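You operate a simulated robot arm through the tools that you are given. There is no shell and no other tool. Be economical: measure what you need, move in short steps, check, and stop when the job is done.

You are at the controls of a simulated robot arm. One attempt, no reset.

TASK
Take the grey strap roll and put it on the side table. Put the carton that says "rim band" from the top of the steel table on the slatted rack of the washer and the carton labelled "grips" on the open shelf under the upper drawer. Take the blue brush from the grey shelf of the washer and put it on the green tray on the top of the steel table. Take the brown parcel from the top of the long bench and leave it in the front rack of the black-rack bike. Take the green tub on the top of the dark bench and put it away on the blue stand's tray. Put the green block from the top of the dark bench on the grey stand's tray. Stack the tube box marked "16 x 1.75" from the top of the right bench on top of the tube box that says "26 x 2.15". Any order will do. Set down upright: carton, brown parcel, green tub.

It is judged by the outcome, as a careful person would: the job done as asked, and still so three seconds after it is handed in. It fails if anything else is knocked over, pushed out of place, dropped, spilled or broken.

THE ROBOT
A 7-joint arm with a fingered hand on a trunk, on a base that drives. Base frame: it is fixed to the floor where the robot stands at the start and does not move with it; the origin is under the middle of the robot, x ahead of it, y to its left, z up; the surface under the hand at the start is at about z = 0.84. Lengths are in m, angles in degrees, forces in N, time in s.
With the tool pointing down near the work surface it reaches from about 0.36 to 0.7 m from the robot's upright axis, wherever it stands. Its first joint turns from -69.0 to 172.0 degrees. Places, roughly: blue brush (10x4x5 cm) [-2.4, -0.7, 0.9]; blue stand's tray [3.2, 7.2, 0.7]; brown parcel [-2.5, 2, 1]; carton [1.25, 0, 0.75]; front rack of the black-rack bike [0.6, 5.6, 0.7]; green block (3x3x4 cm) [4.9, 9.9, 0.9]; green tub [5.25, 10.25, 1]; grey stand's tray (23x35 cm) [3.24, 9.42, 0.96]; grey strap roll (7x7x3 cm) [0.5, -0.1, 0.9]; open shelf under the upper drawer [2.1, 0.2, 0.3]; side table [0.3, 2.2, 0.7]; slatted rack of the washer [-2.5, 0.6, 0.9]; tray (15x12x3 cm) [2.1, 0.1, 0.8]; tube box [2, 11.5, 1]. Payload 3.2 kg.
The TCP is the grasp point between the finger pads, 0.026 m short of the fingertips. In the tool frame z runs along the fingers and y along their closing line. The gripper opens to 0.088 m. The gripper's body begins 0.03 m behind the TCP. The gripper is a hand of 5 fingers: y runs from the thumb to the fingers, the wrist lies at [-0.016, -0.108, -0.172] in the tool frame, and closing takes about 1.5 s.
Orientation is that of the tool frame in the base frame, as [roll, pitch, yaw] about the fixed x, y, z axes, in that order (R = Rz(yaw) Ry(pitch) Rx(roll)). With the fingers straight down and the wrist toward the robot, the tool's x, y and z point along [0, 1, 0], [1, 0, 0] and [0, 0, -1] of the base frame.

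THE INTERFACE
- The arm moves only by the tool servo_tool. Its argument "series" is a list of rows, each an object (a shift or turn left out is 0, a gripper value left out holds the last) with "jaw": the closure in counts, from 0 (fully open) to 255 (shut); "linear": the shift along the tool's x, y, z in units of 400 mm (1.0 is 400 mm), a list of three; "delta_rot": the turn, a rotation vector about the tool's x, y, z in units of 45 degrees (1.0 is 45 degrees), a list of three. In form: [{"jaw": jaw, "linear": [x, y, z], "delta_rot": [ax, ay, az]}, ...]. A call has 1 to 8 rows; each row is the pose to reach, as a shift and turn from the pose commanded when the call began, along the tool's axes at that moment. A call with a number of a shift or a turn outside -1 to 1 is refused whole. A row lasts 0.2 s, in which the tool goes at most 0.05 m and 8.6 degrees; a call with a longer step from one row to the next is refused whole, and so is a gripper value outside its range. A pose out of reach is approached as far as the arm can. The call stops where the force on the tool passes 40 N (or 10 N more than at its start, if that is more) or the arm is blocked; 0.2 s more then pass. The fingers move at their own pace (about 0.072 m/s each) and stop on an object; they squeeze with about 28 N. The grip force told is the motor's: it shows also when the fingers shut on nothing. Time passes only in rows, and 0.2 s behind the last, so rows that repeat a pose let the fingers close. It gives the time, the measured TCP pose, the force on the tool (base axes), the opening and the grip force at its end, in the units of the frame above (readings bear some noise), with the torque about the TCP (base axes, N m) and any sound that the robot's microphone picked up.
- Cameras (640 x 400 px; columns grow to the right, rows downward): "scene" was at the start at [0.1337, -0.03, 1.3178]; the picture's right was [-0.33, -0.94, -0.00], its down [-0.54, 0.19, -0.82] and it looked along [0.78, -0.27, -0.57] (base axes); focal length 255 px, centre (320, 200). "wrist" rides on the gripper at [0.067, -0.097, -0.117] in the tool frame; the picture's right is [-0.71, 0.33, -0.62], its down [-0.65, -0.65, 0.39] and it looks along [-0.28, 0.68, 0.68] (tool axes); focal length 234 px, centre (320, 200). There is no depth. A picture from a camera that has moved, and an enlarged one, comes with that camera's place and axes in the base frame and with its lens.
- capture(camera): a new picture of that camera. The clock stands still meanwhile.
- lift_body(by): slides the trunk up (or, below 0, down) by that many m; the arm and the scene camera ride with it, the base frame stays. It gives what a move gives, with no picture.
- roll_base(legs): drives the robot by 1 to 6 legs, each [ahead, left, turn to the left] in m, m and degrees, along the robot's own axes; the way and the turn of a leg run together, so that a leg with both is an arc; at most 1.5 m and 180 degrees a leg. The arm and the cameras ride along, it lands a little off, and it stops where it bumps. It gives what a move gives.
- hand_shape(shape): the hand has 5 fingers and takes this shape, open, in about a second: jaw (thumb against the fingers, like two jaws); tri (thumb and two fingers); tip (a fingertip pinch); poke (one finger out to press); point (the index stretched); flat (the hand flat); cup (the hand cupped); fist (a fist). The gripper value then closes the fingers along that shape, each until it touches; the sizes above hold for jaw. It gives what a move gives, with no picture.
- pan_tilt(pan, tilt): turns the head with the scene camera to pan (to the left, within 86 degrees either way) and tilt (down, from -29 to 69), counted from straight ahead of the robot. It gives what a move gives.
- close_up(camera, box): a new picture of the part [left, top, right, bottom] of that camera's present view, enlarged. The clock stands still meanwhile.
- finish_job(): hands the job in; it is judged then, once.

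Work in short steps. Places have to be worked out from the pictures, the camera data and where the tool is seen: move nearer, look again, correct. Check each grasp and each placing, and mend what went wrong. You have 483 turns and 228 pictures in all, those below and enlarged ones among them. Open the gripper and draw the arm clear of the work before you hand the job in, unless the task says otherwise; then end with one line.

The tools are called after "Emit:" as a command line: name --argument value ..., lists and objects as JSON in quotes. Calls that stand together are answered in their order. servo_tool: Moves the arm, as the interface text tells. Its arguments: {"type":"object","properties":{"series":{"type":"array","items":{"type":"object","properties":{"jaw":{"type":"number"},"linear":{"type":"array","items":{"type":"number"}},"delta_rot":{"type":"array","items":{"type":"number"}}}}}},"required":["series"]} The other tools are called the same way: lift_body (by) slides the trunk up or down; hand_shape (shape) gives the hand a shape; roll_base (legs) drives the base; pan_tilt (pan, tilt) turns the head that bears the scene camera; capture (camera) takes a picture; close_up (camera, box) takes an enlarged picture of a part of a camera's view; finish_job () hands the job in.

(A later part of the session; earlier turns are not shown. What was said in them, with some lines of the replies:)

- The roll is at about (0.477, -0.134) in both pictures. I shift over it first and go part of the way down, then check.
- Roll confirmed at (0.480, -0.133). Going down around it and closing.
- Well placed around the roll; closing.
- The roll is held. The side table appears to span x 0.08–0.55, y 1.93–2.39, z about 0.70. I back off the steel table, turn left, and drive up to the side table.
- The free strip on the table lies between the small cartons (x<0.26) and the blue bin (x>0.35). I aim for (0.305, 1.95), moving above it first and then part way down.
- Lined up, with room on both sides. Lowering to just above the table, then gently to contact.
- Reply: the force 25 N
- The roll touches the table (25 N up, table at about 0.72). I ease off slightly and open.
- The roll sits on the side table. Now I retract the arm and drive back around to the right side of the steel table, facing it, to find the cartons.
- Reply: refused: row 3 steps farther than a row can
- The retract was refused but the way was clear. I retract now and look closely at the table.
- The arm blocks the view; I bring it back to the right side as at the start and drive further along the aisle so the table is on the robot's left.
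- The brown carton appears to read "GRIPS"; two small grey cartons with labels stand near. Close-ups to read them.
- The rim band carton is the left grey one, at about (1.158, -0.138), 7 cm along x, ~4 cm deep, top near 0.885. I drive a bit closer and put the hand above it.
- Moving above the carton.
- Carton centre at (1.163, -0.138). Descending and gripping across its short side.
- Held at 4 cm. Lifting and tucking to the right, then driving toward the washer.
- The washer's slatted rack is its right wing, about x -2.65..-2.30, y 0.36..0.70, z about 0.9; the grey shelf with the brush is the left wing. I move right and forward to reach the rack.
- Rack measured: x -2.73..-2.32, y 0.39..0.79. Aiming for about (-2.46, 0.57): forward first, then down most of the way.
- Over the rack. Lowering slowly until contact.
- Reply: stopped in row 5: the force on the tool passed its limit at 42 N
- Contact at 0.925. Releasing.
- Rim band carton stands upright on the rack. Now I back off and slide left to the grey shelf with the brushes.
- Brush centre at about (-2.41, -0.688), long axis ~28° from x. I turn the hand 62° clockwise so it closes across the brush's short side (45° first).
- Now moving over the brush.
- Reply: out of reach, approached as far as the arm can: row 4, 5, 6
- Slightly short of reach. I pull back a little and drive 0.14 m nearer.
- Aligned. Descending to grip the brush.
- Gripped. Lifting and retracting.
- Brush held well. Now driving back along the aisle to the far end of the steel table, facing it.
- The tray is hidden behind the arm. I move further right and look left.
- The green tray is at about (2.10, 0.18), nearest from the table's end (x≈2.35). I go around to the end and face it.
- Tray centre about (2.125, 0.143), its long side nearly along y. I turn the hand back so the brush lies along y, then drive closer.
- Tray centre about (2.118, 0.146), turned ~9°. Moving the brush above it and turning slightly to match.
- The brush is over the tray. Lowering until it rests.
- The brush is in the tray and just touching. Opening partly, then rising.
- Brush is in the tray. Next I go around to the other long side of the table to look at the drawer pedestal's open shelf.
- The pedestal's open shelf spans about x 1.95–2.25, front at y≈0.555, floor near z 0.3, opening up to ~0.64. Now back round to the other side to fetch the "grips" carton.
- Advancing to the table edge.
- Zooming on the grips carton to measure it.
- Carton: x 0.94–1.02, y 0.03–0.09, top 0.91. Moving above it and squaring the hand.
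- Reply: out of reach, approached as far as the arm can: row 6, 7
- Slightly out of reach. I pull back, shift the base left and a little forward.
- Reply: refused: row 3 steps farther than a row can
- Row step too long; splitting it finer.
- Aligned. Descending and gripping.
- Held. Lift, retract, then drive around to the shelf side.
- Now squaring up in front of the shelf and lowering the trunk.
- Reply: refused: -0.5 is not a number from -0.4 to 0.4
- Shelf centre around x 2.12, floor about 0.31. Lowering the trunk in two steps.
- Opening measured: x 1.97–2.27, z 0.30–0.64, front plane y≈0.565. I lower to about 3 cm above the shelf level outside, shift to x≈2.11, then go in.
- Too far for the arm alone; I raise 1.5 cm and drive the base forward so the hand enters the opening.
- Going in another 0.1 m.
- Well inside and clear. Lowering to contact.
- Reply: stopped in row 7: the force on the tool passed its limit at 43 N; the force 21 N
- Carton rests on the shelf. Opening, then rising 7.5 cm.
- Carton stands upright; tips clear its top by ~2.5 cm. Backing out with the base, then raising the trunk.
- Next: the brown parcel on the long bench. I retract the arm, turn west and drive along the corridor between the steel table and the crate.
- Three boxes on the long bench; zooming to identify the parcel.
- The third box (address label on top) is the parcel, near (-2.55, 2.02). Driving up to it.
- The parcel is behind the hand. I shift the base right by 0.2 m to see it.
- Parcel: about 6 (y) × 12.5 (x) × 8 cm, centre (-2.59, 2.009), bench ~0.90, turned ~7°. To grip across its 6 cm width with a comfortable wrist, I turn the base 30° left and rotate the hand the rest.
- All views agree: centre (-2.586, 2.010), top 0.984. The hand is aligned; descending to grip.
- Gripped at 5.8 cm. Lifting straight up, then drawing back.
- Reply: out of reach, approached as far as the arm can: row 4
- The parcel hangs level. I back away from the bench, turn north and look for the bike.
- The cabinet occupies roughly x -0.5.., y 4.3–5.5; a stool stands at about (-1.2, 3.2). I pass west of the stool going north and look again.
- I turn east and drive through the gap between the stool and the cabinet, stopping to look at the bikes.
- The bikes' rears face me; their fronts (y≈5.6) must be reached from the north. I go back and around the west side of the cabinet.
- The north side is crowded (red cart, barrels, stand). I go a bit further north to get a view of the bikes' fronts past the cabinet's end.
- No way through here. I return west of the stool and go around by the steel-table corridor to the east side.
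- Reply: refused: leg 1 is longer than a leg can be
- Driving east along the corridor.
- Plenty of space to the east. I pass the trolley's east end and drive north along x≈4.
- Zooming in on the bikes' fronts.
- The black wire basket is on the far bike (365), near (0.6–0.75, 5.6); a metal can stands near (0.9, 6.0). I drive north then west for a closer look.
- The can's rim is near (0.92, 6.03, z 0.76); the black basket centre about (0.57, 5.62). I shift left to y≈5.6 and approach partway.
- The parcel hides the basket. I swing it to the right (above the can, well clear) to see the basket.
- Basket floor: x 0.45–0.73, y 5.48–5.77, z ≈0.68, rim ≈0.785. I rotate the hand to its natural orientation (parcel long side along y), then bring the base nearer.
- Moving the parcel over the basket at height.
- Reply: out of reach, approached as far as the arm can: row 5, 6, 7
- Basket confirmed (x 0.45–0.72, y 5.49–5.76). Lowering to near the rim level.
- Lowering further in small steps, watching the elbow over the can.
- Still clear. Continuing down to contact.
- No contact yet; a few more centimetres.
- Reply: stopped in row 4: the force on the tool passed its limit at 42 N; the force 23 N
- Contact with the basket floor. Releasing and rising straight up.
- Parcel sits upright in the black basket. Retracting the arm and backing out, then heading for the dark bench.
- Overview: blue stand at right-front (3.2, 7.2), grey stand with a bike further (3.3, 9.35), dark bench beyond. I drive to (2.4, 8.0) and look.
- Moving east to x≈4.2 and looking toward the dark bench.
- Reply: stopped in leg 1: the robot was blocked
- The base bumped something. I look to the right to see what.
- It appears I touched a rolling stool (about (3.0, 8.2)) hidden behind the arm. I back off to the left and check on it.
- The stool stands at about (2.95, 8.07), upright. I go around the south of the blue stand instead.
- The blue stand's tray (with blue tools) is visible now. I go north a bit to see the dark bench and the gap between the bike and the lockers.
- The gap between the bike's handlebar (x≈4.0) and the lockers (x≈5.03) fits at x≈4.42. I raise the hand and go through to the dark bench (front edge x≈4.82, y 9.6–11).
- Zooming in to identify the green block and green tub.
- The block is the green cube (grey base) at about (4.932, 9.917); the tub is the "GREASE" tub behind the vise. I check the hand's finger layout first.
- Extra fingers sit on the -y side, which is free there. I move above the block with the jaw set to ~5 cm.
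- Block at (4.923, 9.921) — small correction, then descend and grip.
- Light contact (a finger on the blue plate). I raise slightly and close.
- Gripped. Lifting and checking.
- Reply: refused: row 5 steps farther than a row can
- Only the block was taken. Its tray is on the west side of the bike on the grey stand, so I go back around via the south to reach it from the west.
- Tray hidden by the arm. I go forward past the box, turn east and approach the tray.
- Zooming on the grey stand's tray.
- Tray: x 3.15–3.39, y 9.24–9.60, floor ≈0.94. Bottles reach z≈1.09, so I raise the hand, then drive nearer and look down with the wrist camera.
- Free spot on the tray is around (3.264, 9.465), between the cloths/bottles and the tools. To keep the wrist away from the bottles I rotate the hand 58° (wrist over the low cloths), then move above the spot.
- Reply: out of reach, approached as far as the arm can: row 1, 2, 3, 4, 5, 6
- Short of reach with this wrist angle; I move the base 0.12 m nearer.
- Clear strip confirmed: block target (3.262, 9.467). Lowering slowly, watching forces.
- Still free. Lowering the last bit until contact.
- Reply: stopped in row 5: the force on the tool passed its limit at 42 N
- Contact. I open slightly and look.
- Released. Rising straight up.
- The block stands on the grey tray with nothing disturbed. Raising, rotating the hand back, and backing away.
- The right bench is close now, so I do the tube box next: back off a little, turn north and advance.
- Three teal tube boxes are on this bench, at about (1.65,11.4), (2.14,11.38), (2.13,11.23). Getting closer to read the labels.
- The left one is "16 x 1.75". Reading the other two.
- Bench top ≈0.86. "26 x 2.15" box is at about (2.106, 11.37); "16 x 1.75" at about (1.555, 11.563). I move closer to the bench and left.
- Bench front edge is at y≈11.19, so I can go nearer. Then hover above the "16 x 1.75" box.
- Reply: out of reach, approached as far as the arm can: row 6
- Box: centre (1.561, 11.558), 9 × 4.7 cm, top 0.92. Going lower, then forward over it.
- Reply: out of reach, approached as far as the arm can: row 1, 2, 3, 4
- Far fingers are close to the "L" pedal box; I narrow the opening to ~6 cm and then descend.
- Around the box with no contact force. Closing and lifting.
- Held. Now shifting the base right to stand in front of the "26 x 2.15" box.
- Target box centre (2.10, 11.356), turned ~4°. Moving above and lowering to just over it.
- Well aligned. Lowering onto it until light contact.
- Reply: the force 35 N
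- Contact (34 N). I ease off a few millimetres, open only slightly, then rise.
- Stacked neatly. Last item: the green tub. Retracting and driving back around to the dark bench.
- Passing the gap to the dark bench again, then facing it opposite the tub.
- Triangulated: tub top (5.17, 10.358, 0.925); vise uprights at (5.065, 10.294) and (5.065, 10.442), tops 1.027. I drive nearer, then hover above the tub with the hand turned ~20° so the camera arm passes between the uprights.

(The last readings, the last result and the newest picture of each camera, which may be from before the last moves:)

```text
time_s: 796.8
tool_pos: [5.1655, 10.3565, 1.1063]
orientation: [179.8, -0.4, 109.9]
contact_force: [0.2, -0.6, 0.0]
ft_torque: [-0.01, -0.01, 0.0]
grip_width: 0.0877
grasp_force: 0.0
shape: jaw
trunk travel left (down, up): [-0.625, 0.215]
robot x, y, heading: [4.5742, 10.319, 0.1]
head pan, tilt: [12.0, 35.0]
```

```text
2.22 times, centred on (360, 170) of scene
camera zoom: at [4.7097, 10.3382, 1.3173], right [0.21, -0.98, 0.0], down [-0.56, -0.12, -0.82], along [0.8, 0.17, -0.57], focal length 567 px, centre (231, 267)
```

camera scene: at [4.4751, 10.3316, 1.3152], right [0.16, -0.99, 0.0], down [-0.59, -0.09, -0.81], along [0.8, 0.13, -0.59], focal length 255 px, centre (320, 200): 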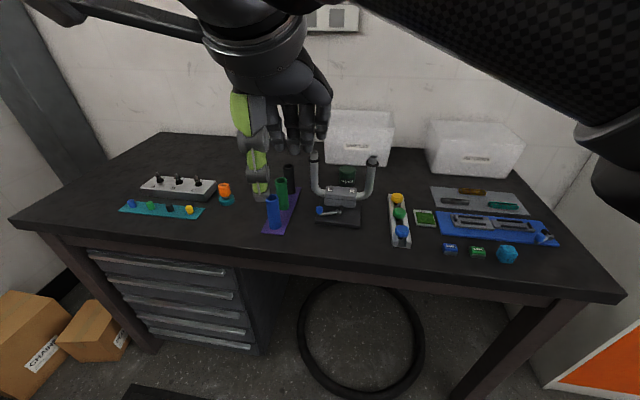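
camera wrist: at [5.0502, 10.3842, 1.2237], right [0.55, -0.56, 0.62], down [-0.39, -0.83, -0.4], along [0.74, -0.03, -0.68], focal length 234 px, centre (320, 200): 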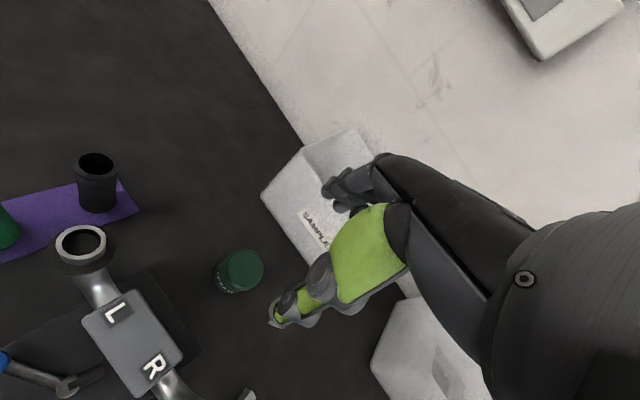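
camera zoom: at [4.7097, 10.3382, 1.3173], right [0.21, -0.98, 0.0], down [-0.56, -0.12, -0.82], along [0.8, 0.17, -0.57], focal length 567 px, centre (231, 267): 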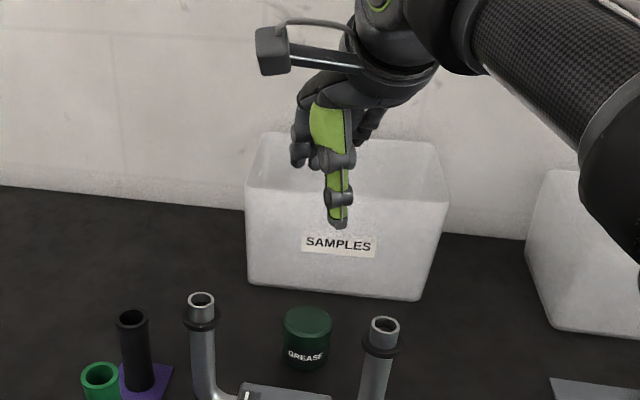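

Tub at (5.18, 10.356). Small forward correction and going down part way.

Emit:
servo_tool --series '[{"jaw": 52, "linear": [-0.014, 0.034, 0]}, {"linear": [-0.014, 0.034, 0.1]}, {"linear": [-0.014, 0.034, 0.2]}, {"linear": [-0.014, 0.034, 0.28]}, {"linear": [-0.014, 0.034, 0.28]}]'

Emit:
close_up --camera "scene" --box '[240, 100, 480, 280]'

Emit:
capture --camera "wrist"

```text
time_s: 798.0
tool_pos: [5.1839, 10.3575, 0.9929]
orientation: [179.7, -0.4, 109.9]
contact_force: [-0.3, 0.5, 0.9]
ft_torque: [-0.01, 0.03, -0.02]
grip_width: 0.0703
grasp_force: 0.1
shape: jaw
trunk travel left (down, up): [-0.625, 0.215]
robot x, y, heading: [4.5704, 10.3187, 0.1]
head pan, tilt: [12.0, 35.0]
```

```text
2.22 times, centred on (360, 190) of scene
camera zoom: at [4.7097, 10.3379, 1.3173], right [0.21, -0.98, 0.0], down [-0.56, -0.12, -0.82], along [0.8, 0.17, -0.57], focal length 567 px, centre (231, 222)
```

zoom: 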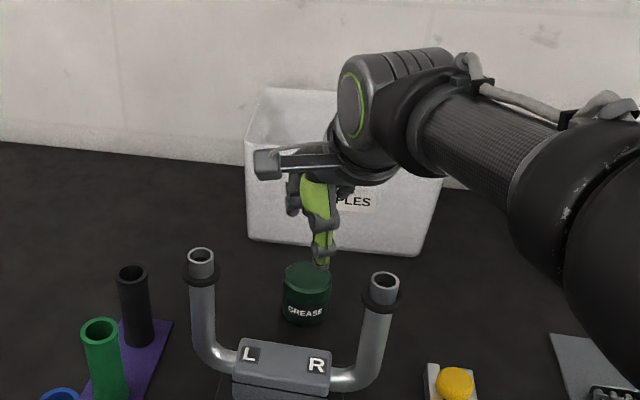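

```text
37 pictures are left
camera wrist: at [5.0686, 10.3859, 1.1117], right [0.55, -0.56, 0.62], down [-0.39, -0.83, -0.4], along [0.73, -0.03, -0.68], focal length 234 px, centre (320, 200)
```

wrist: 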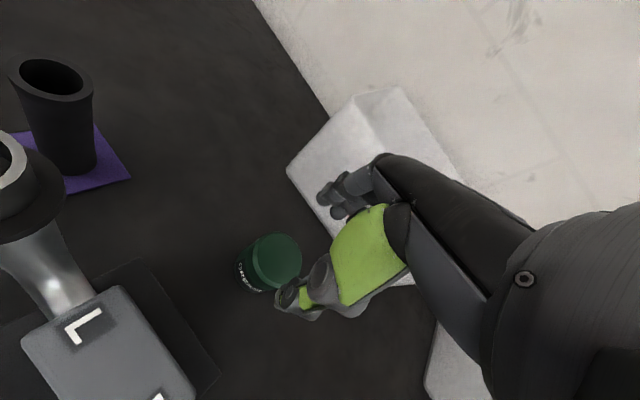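

Clear of the uprights. Descending the last part.

Emit:
servo_tool --series '[{"linear": [0, -0.012, 0.06]}, {"linear": [0, -0.012, 0.11]}, {"linear": [0, -0.012, 0.145]}, {"linear": [0, -0.012, 0.168]}, {"linear": [0, -0.012, 0.168]}]'

Emit:
capture --camera "wrist"

```text
time_s: 799.2
tool_pos: [5.1775, 10.357, 0.9261]
orientation: [179.7, -0.4, 109.8]
contact_force: [-0.2, 0.0, 0.1]
ft_torque: [-0.01, -0.01, 0.01]
grip_width: 0.0705
grasp_force: 0.0
shape: jaw
trunk travel left (down, up): [-0.625, 0.215]
robot x, y, heading: [4.5714, 10.3204, -0.0]
head pan, tilt: [12.0, 35.0]
```

```text
36 pictures are left
camera wrist: at [5.0627, 10.3859, 1.044], right [0.55, -0.56, 0.62], down [-0.39, -0.83, -0.4], along [0.73, -0.03, -0.68], focal length 234 px, centre (320, 200)
```

wrist: 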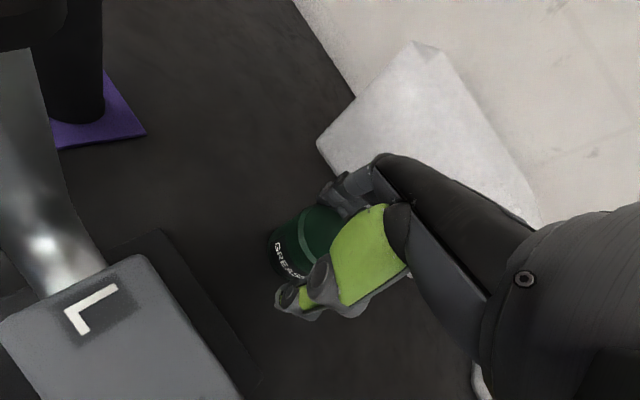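

Around the tub. Closing and lifting straight up.

Emit:
servo_tool --series '[{"jaw": 255}, {"jaw": 255}, {"jaw": 255}, {"jaw": 255}, {"jaw": 255}]'

Emit:
servo_tool --series '[{"linear": [0, 0, -0.06]}, {"linear": [0, 0, -0.15]}, {"linear": [0, 0, -0.27]}, {"linear": [0, 0, -0.39]}, {"linear": [0, 0, -0.48]}]'

Emit:
capture --camera "wrist"

```text
time_s: 800.4
tool_pos: [5.178, 10.3573, 0.9269]
orientation: [179.8, -0.4, 109.8]
contact_force: [0.2, 0.6, 0.3]
ft_torque: [0.02, 0.03, 0.02]
grip_width: 0.0458
grasp_force: 28.0
shape: jaw
trunk travel left (down, up): [-0.625, 0.215]
robot x, y, heading: [4.5728, 10.3192, -0.1]
head pan, tilt: [12.0, 35.0]
```

```text
time_s: 801.6
tool_pos: [5.1767, 10.3537, 1.1187]
orientation: [179.9, -0.4, 109.8]
contact_force: [0.4, -0.6, -0.3]
ft_torque: [-0.04, 0.01, 0.01]
grip_width: 0.0459
grasp_force: 28.3
shape: jaw
trunk travel left (down, up): [-0.625, 0.215]
robot x, y, heading: [4.5759, 10.3201, 0.2]
head pan, tilt: [12.0, 35.0]
```

```text
35 pictures are left
camera wrist: at [5.0621, 10.3828, 1.2354], right [0.55, -0.56, 0.62], down [-0.39, -0.83, -0.39], along [0.73, -0.03, -0.68], focal length 234 px, centre (320, 200)
```

wrist: 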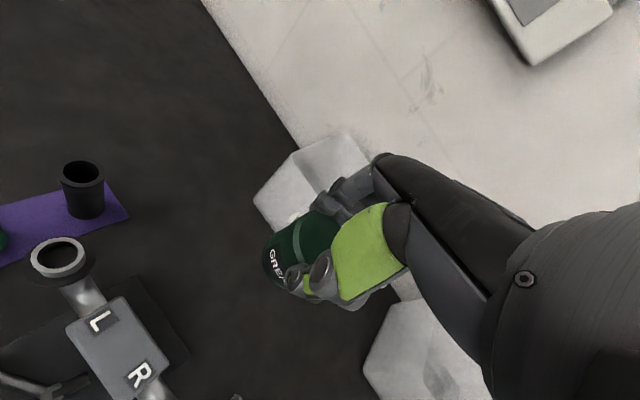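

Tub held upright. Raising slightly while drawing straight back between the uprights.

Emit:
servo_tool --series '[{"linear": [0.01, -0.025, -0.06]}, {"linear": [0.043, -0.118, -0.1]}, {"linear": [0.08, -0.22, -0.13]}, {"linear": [0.12, -0.33, -0.15]}, {"linear": [0.16, -0.44, -0.15]}, {"linear": [0.2, -0.54, -0.15]}]'

Emit:
close_up --camera "scene" --box '[160, 80, 560, 330]'

```text
time_s: 803.0
tool_pos: [4.9432, 10.3546, 1.1803]
orientation: [179.8, -0.2, 109.8]
contact_force: [-0.2, -0.1, -0.5]
ft_torque: [-0.02, 0.01, 0.0]
grip_width: 0.0455
grasp_force: 27.9
shape: jaw
trunk travel left (down, up): [-0.625, 0.215]
robot x, y, heading: [4.5741, 10.3193, 0.2]
head pan, tilt: [12.0, 35.0]
```

```text
1.60 times, centred on (360, 205) of scene
camera zoom: at [4.7088, 10.3373, 1.3174], right [0.21, -0.98, 0.0], down [-0.56, -0.12, -0.82], along [0.8, 0.17, -0.57], focal length 408 px, centre (256, 192)
```

zoom: 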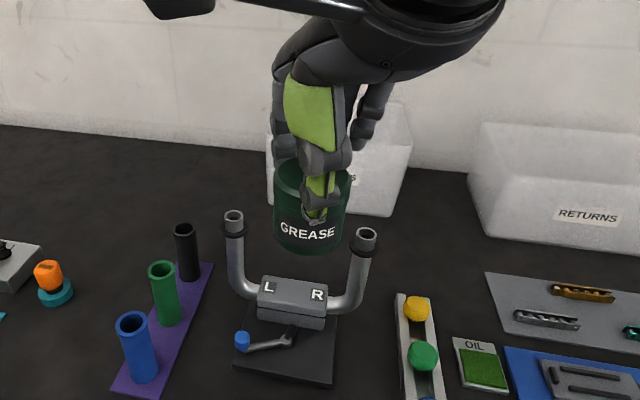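

Tub clear of the bench. Driving back out and down to the blue stand, to approach its tray from the east.

Emit:
roll_base --legs '[[-0.25, 0, 0], [0, 0, 90], [0, -0.1, 0], [-1.4, 0, 0], [-0.7, 0, 0], [0, 0.3, 0]]'

Emit:
roll_base --legs '[[-1.08, 0, 0], [0, 0, 90]]'

Emit:
pan_tilt --pan 10 --tilt 35

Emit:
capture --camera "scene"

```text
time_s: 820.9
tool_pos: [4.1339, 8.5994, 1.1791]
orientation: [179.8, -0.4, -158.1]
contact_force: [-0.4, -1.1, -0.6]
ft_torque: [-0.05, -0.01, -0.03]
grip_width: 0.0454
grasp_force: 27.8
shape: jaw
trunk travel left (down, up): [-0.625, 0.215]
robot x, y, heading: [4.1824, 8.2317, 92.1]
head pan, tilt: [12.0, 35.0]
```

```text
time_s: 830.2
tool_pos: [3.8489, 7.1152, 1.1782]
orientation: [179.8, -0.4, -67.7]
contact_force: [0.1, -0.2, -1.1]
ft_torque: [-0.03, -0.01, 0.0]
grip_width: 0.0451
grasp_force: 28.2
shape: jaw
trunk travel left (down, up): [-0.625, 0.215]
robot x, y, heading: [4.2217, 7.1668, -177.6]
head pan, tilt: [12.0, 35.0]
```

```text
time_s: 830.9
tool_pos: [3.8481, 7.1164, 1.1791]
orientation: [179.9, -0.4, -67.6]
contact_force: [-0.4, -0.1, -0.7]
ft_torque: [-0.02, 0.01, 0.04]
grip_width: 0.0452
grasp_force: 28.0
shape: jaw
trunk travel left (down, up): [-0.625, 0.215]
robot x, y, heading: [4.2209, 7.1671, -177.3]
head pan, tilt: [10.0, 35.0]
```

```text
33 pictures are left
camera scene: at [4.083, 7.1456, 1.3173], right [-0.22, 0.98, 0.0], down [0.56, 0.12, -0.82], along [-0.8, -0.18, -0.57], focal length 255 px, centre (320, 200)
```

scene: 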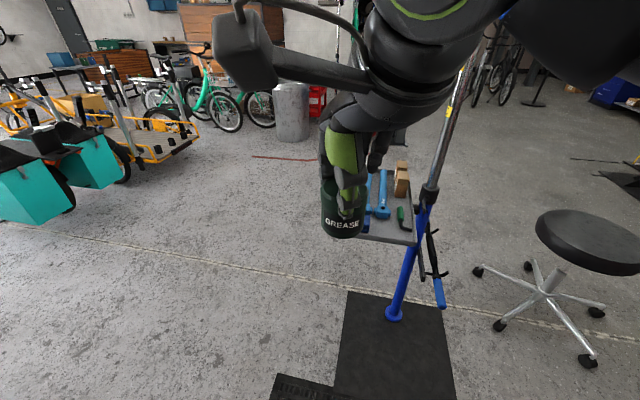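

Emit:
capture --camera "wrist"

```text
32 pictures are left
camera wrist: at [3.9629, 7.0921, 1.2967], right [-0.58, 0.53, 0.62], down [0.36, 0.85, -0.39], along [-0.73, 0.0, -0.68], focal length 234 px, centre (320, 200)
```

wrist: 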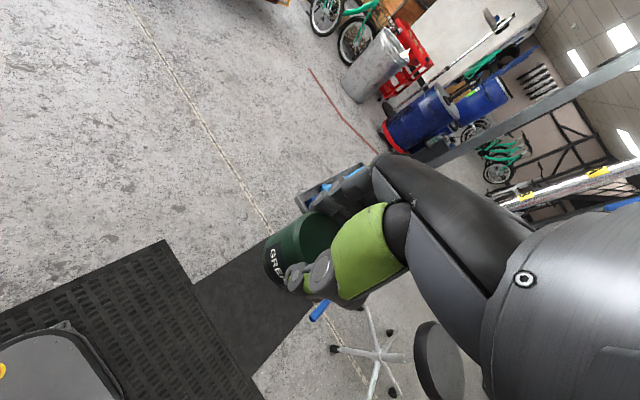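

The hand hides the tray; I swing it to the right for a clear view.

Emit:
servo_tool --series '[{"linear": [-0.11, -0.045, 0]}, {"linear": [-0.22, -0.09, 0]}, {"linear": [-0.33, -0.135, 0]}, {"linear": [-0.44, -0.18, 0]}, {"linear": [-0.55, -0.225, 0]}]'

Emit:
close_up --camera "scene" --box '[270, 130, 470, 260]'

```text
time_s: 832.1
tool_pos: [3.8482, 7.357, 1.175]
orientation: [179.7, -0.5, -67.6]
contact_force: [0.8, 1.3, -1.3]
ft_torque: [-0.03, -0.01, 0.0]
grip_width: 0.0449
grasp_force: 27.4
shape: jaw
trunk travel left (down, up): [-0.625, 0.215]
robot x, y, heading: [4.2157, 7.1696, -177.4]
head pan, tilt: [10.0, 35.0]
```

```text
3.08 times, centred on (370, 195) of scene
camera zoom: at [4.083, 7.1475, 1.3173], right [-0.22, 0.98, 0.0], down [0.56, 0.12, -0.82], along [-0.8, -0.18, -0.57], focal length 785 px, centre (166, 215)
```

zoom: 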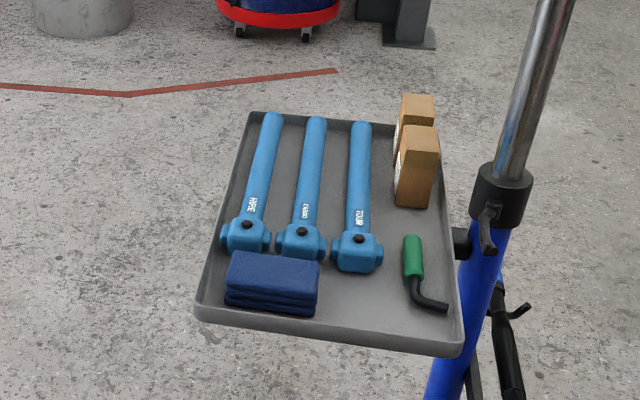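

Rim z≈0.76; the free area on the tray is around (3.41, 7.217), between the cloth and the hex key. I drive 0.22 m closer and place the hand above it.

Emit:
roll_base --legs '[[0.22, 0, 0]]'

```text
time_s: 833.8
tool_pos: [3.6243, 7.3433, 1.1757]
orientation: [179.8, -0.4, -67.5]
contact_force: [1.1, -0.6, -0.8]
ft_torque: [0.01, -0.03, 0.01]
grip_width: 0.0452
grasp_force: 28.2
shape: jaw
trunk travel left (down, up): [-0.625, 0.215]
robot x, y, heading: [3.9972, 7.1591, -177.5]
head pan, tilt: [10.0, 35.0]
```

Emit:
servo_tool --series '[{"linear": [0.015, 0.105, 0]}, {"linear": [0.03, 0.21, 0]}, {"linear": [0.045, 0.315, 0.02]}, {"linear": [0.06, 0.42, 0.06]}, {"linear": [0.075, 0.52, 0.12]}, {"linear": [0.088, 0.615, 0.18]}, {"linear": [0.088, 0.615, 0.3]}, {"linear": [0.088, 0.615, 0.4]}]'

Emit:
capture --camera "wrist"

Emit:
capture --camera "scene"

```text
time_s: 835.6
tool_pos: [3.4109, 7.2166, 1.0169]
orientation: [179.7, -0.3, -67.5]
contact_force: [-0.1, 0.6, -1.9]
ft_torque: [-0.02, -0.02, 0.02]
grip_width: 0.0452
grasp_force: 27.8
shape: jaw
trunk travel left (down, up): [-0.625, 0.215]
robot x, y, heading: [3.996, 7.1588, -177.4]
head pan, tilt: [10.0, 35.0]
```

```text
30 pictures are left
camera wrist: at [3.5268, 7.1918, 1.1341], right [-0.58, 0.53, 0.62], down [0.36, 0.85, -0.4], along [-0.74, -0.01, -0.68], focal length 234 px, centre (320, 200)
```

wrist: 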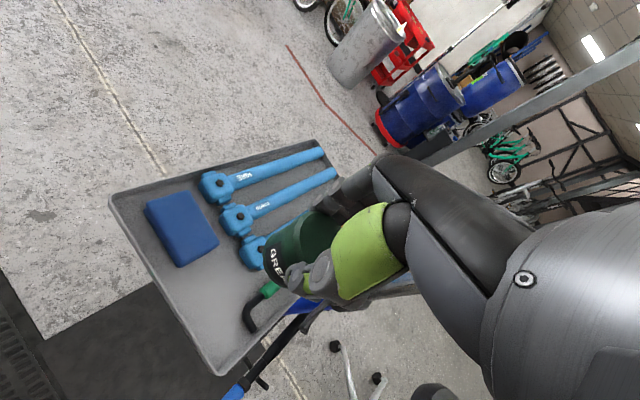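

```text
29 pictures are left
camera scene: at [3.8602, 7.1344, 1.3172], right [-0.22, 0.98, 0.0], down [0.56, 0.13, -0.82], along [-0.8, -0.18, -0.57], focal length 255 px, centre (320, 200)
```

scene: 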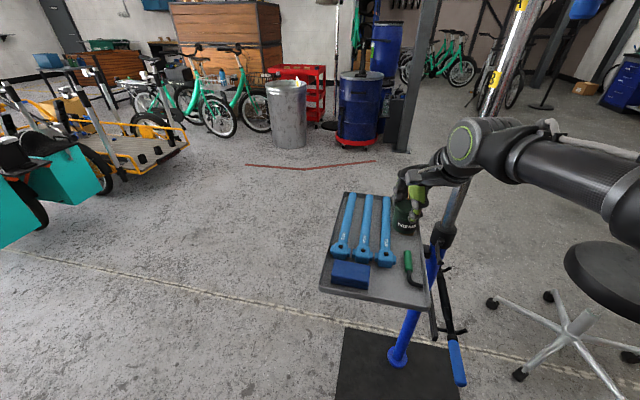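

The spot is free. Lowering.

Emit:
servo_tool --series '[{"linear": [0, -0.005, 0.11]}, {"linear": [0, -0.01, 0.22]}, {"linear": [0, -0.01, 0.33]}, {"linear": [0, -0.01, 0.41]}, {"linear": [0, -0.01, 0.41]}]'

Emit:
capture --camera "wrist"

Emit:
close_up --camera "scene" --box '[290, 150, 490, 320]'

```text
time_s: 836.8
tool_pos: [3.418, 7.2166, 0.8525]
orientation: [179.8, -0.4, -67.4]
contact_force: [0.1, -0.5, -1.0]
ft_torque: [0.01, 0.01, 0.01]
grip_width: 0.0451
grasp_force: 28.0
shape: jaw
trunk travel left (down, up): [-0.625, 0.215]
robot x, y, heading: [3.9966, 7.1562, -177.4]
head pan, tilt: [10.0, 35.0]
```

```text
28 pictures are left
camera wrist: at [3.5332, 7.1921, 0.9704], right [-0.58, 0.53, 0.62], down [0.36, 0.85, -0.4], along [-0.74, -0.01, -0.68], focal length 234 px, centre (320, 200)
```

wrist: 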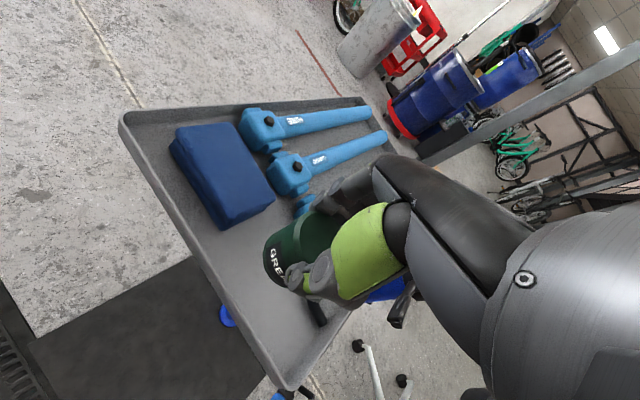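

```text
2.35 times, centred on (390, 235) of scene
camera zoom: at [3.8614, 7.1349, 1.3173], right [-0.22, 0.98, 0.0], down [0.56, 0.13, -0.82], along [-0.8, -0.18, -0.57], focal length 600 px, centre (155, 118)
```

zoom: 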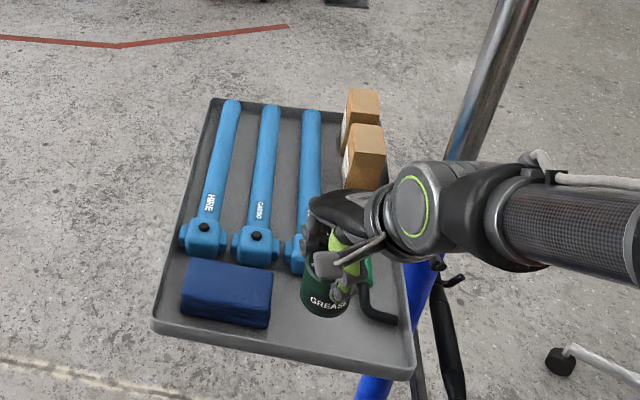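

Good clearance all round. Lowering to contact.

Emit:
servo_tool --series '[{"linear": [0, 0.02, 0.035]}, {"linear": [0, 0.02, 0.06]}, {"linear": [0, 0.02, 0.075]}, {"linear": [0, 0.02, 0.09]}, {"linear": [0, 0.02, 0.105]}, {"linear": [0, 0.02, 0.12]}]'

```text
time_s: 838.2
tool_pos: [3.409, 7.2124, 0.8054]
orientation: [179.8, -0.4, -67.5]
contact_force: [-1.0, -1.2, 1.2]
ft_torque: [-0.03, 0.01, -0.04]
grip_width: 0.0448
grasp_force: 28.1
shape: jaw
trunk travel left (down, up): [-0.625, 0.215]
robot x, y, heading: [3.9967, 7.1553, -177.2]
head pan, tilt: [10.0, 35.0]
```

Not yet touching; continuing slowly.

Emit:
servo_tool --series '[{"linear": [0, 0, 0.012]}, {"linear": [0, 0, 0.024]}, {"linear": [0, 0, 0.036]}, {"linear": [0, 0, 0.048]}, {"linear": [0, 0, 0.06]}]'

Emit:
close_up --camera "scene" --box '[290, 150, 490, 320]'

```text
time_s: 839.0
tool_pos: [3.4047, 7.2092, 0.8043]
orientation: [178.1, -0.1, -67.7]
contact_force: [5.3, 1.5, 20.9]
ft_torque: [0.14, -0.39, -0.02]
grip_width: 0.0465
grasp_force: 27.8
shape: jaw
trunk travel left (down, up): [-0.625, 0.215]
robot x, y, heading: [3.9959, 7.1583, -177.5]
head pan, tilt: [10.0, 35.0]
stopped in row 4: the force on the tool passed its limit at 42 N (the readings are from after the stop); the commanded pose is now the measured one
```

```text
2.35 times, centred on (390, 235) of scene
camera zoom: at [3.8654, 7.1348, 1.3177], right [-0.22, 0.98, 0.0], down [0.56, 0.13, -0.82], along [-0.8, -0.18, -0.57], focal length 600 px, centre (155, 118)
```

zoom: 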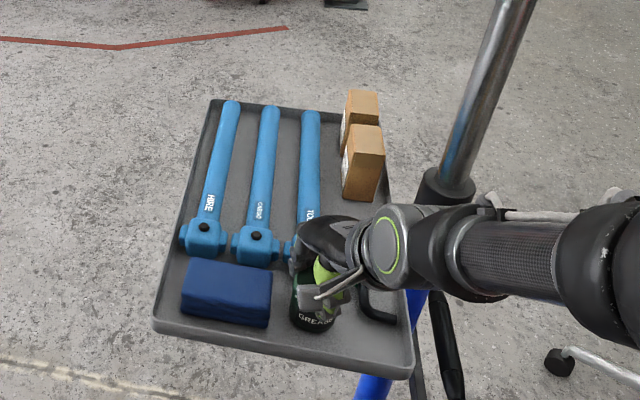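

The tub touches the tray. Easing off, opening, and rising straight up.

Emit:
servo_tool --series '[{"linear": [0, 0, -0.006]}, {"linear": [0, 0, -0.006], "jaw": 60}, {"linear": [0, 0, -0.006]}, {"linear": [0, 0, -0.006]}, {"linear": [0, 0, -0.03]}, {"linear": [0, 0, -0.1]}, {"linear": [0, 0, -0.2]}, {"linear": [0, 0, -0.32]}]'

Emit:
servo_tool --series '[{"linear": [0, -0.02, -0.12]}, {"linear": [0, -0.1, -0.2]}, {"linear": [0, -0.2, -0.25]}, {"linear": [0, -0.32, -0.25]}, {"linear": [0, -0.44, -0.25]}]'

Emit:
close_up --camera "scene" --box '[290, 150, 490, 320]'

```text
time_s: 840.8
tool_pos: [3.4068, 7.2116, 0.9271]
orientation: [178.8, -0.3, -67.7]
contact_force: [-0.9, -0.1, 0.1]
ft_torque: [0.0, 0.01, -0.02]
grip_width: 0.067
grasp_force: 0.0
shape: jaw
trunk travel left (down, up): [-0.625, 0.215]
robot x, y, heading: [3.9995, 7.1557, -177.2]
head pan, tilt: [10.0, 35.0]
```

```text
time_s: 842.0
tool_pos: [3.5743, 7.2799, 1.0221]
orientation: [178.7, -0.2, -67.7]
contact_force: [0.7, 0.0, 0.9]
ft_torque: [-0.01, 0.03, 0.0]
grip_width: 0.0672
grasp_force: 0.1
shape: jaw
trunk travel left (down, up): [-0.625, 0.215]
robot x, y, heading: [3.9986, 7.1582, -177.3]
head pan, tilt: [10.0, 35.0]
```

```text
2.35 times, centred on (390, 235) of scene
camera zoom: at [3.8626, 7.1368, 1.3175], right [-0.22, 0.98, 0.0], down [0.56, 0.12, -0.82], along [-0.8, -0.18, -0.57], focal length 600 px, centre (155, 118)
```

zoom: 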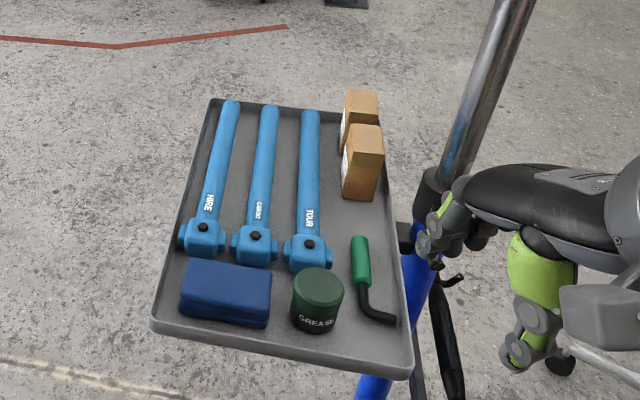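

The tub stands upright on the blue stand's tray. I back the robot away so the arm is clear of everything.

Emit:
roll_base --legs '[[-0.25, 0, 0]]'

Emit:
servo_tool --series '[{"jaw": 0, "linear": [0, -0.03, -0.05]}, {"linear": [0, -0.06, -0.1]}]'

Emit:
capture --camera "scene"

```text
time_s: 843.8
tool_pos: [3.8208, 7.2911, 1.0207]
orientation: [178.8, -0.2, -67.7]
contact_force: [0.2, 0.0, 0.5]
ft_torque: [-0.03, -0.02, 0.0]
grip_width: 0.0671
grasp_force: 0.1
shape: jaw
trunk travel left (down, up): [-0.625, 0.215]
robot x, y, heading: [4.2442, 7.1698, -177.6]
head pan, tilt: [10.0, 35.0]
```

```text
time_s: 844.4
tool_pos: [3.8429, 7.302, 1.0592]
orientation: [178.7, -0.1, -67.7]
contact_force: [-0.2, 0.1, 0.8]
ft_torque: [-0.03, -0.01, 0.01]
grip_width: 0.0878
grasp_force: 0.0
shape: jaw
trunk travel left (down, up): [-0.625, 0.215]
robot x, y, heading: [4.2439, 7.1724, -177.5]
head pan, tilt: [10.0, 35.0]
```

```text
24 pictures are left
camera scene: at [4.1087, 7.1467, 1.3173], right [-0.22, 0.98, 0.0], down [0.56, 0.13, -0.82], along [-0.8, -0.18, -0.57], focal length 255 px, centre (320, 200)
```

scene: 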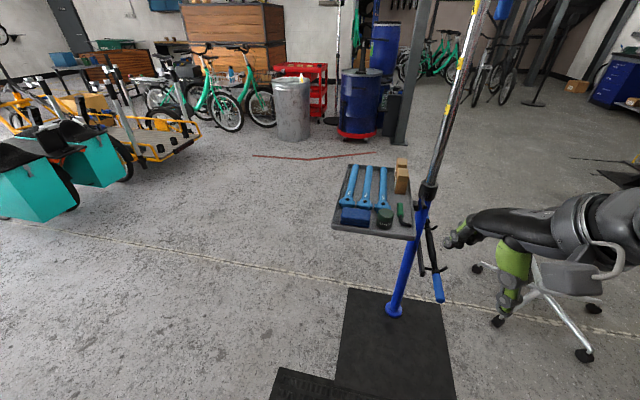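

Plenty of budget is left, so I make one check of the "grips" carton on the shelf.

Emit:
roll_base --legs '[[0, 1.5, -2.5], [0, 1.5, 0], [0, 1.5, 0], [0, 1.5, 0]]'

Emit:
roll_base --legs '[[1.4, 0, 0], [0.5, 0, 0]]'

Emit:
pan_tilt --pan 80 --tilt 45

Emit:
capture --camera "scene"

```text
time_s: 873.0
tool_pos: [3.8606, 1.3034, 1.0586]
orientation: [178.8, -0.3, -70.4]
contact_force: [-0.4, -0.1, 0.9]
ft_torque: [-0.03, -0.03, 0.02]
grip_width: 0.0878
grasp_force: 0.1
shape: jaw
trunk travel left (down, up): [-0.625, 0.215]
robot x, y, heading: [4.2534, 1.149, 179.9]
head pan, tilt: [10.0, 35.0]
```

```text
time_s: 882.4
tool_pos: [1.9861, 1.3009, 1.058]
orientation: [178.8, -0.3, -70.4]
contact_force: [-0.8, 0.2, 0.2]
ft_torque: [-0.02, -0.01, -0.01]
grip_width: 0.0879
grasp_force: 0.1
shape: jaw
trunk travel left (down, up): [-0.625, 0.215]
robot x, y, heading: [2.3783, 1.1502, 180.1]
head pan, tilt: [10.0, 35.0]
```

```text
time_s: 883.8
tool_pos: [1.9864, 1.3008, 1.0587]
orientation: [178.7, -0.4, -70.4]
contact_force: [0.0, 0.3, -0.3]
ft_torque: [-0.04, 0.01, 0.0]
grip_width: 0.0878
grasp_force: 0.0
shape: jaw
trunk travel left (down, up): [-0.625, 0.215]
robot x, y, heading: [2.3815, 1.1474, 179.8]
head pan, tilt: [80.0, 45.0]
```

```text
23 pictures are left
camera scene: at [2.3171, 1.0692, 1.3025], right [-0.98, 0.18, 0.0], down [0.12, 0.7, -0.71], along [-0.12, -0.7, -0.71], focal length 255 px, centre (320, 200)
```

scene: 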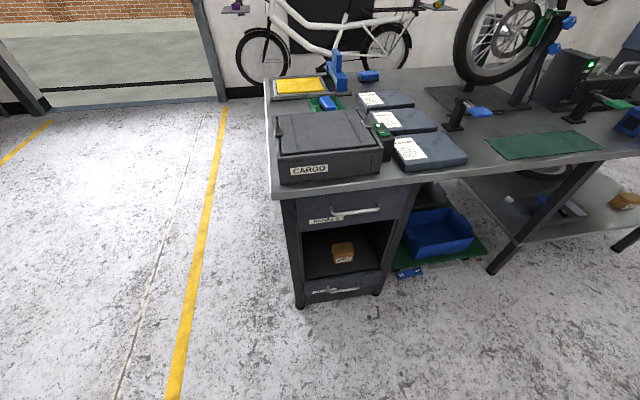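

Everything checks out: the carton is upright on the shelf and the brush is in its tray, with the hand open and clear. Handing in.

Emit:
finish_job

```text
The job is handed in.
```

All eight items were placed as asked and the job is handed in. The one mishap was that the base bumped a rolling stool near the blue stand; it stayed upright, and as far as I can tell it didn't move.
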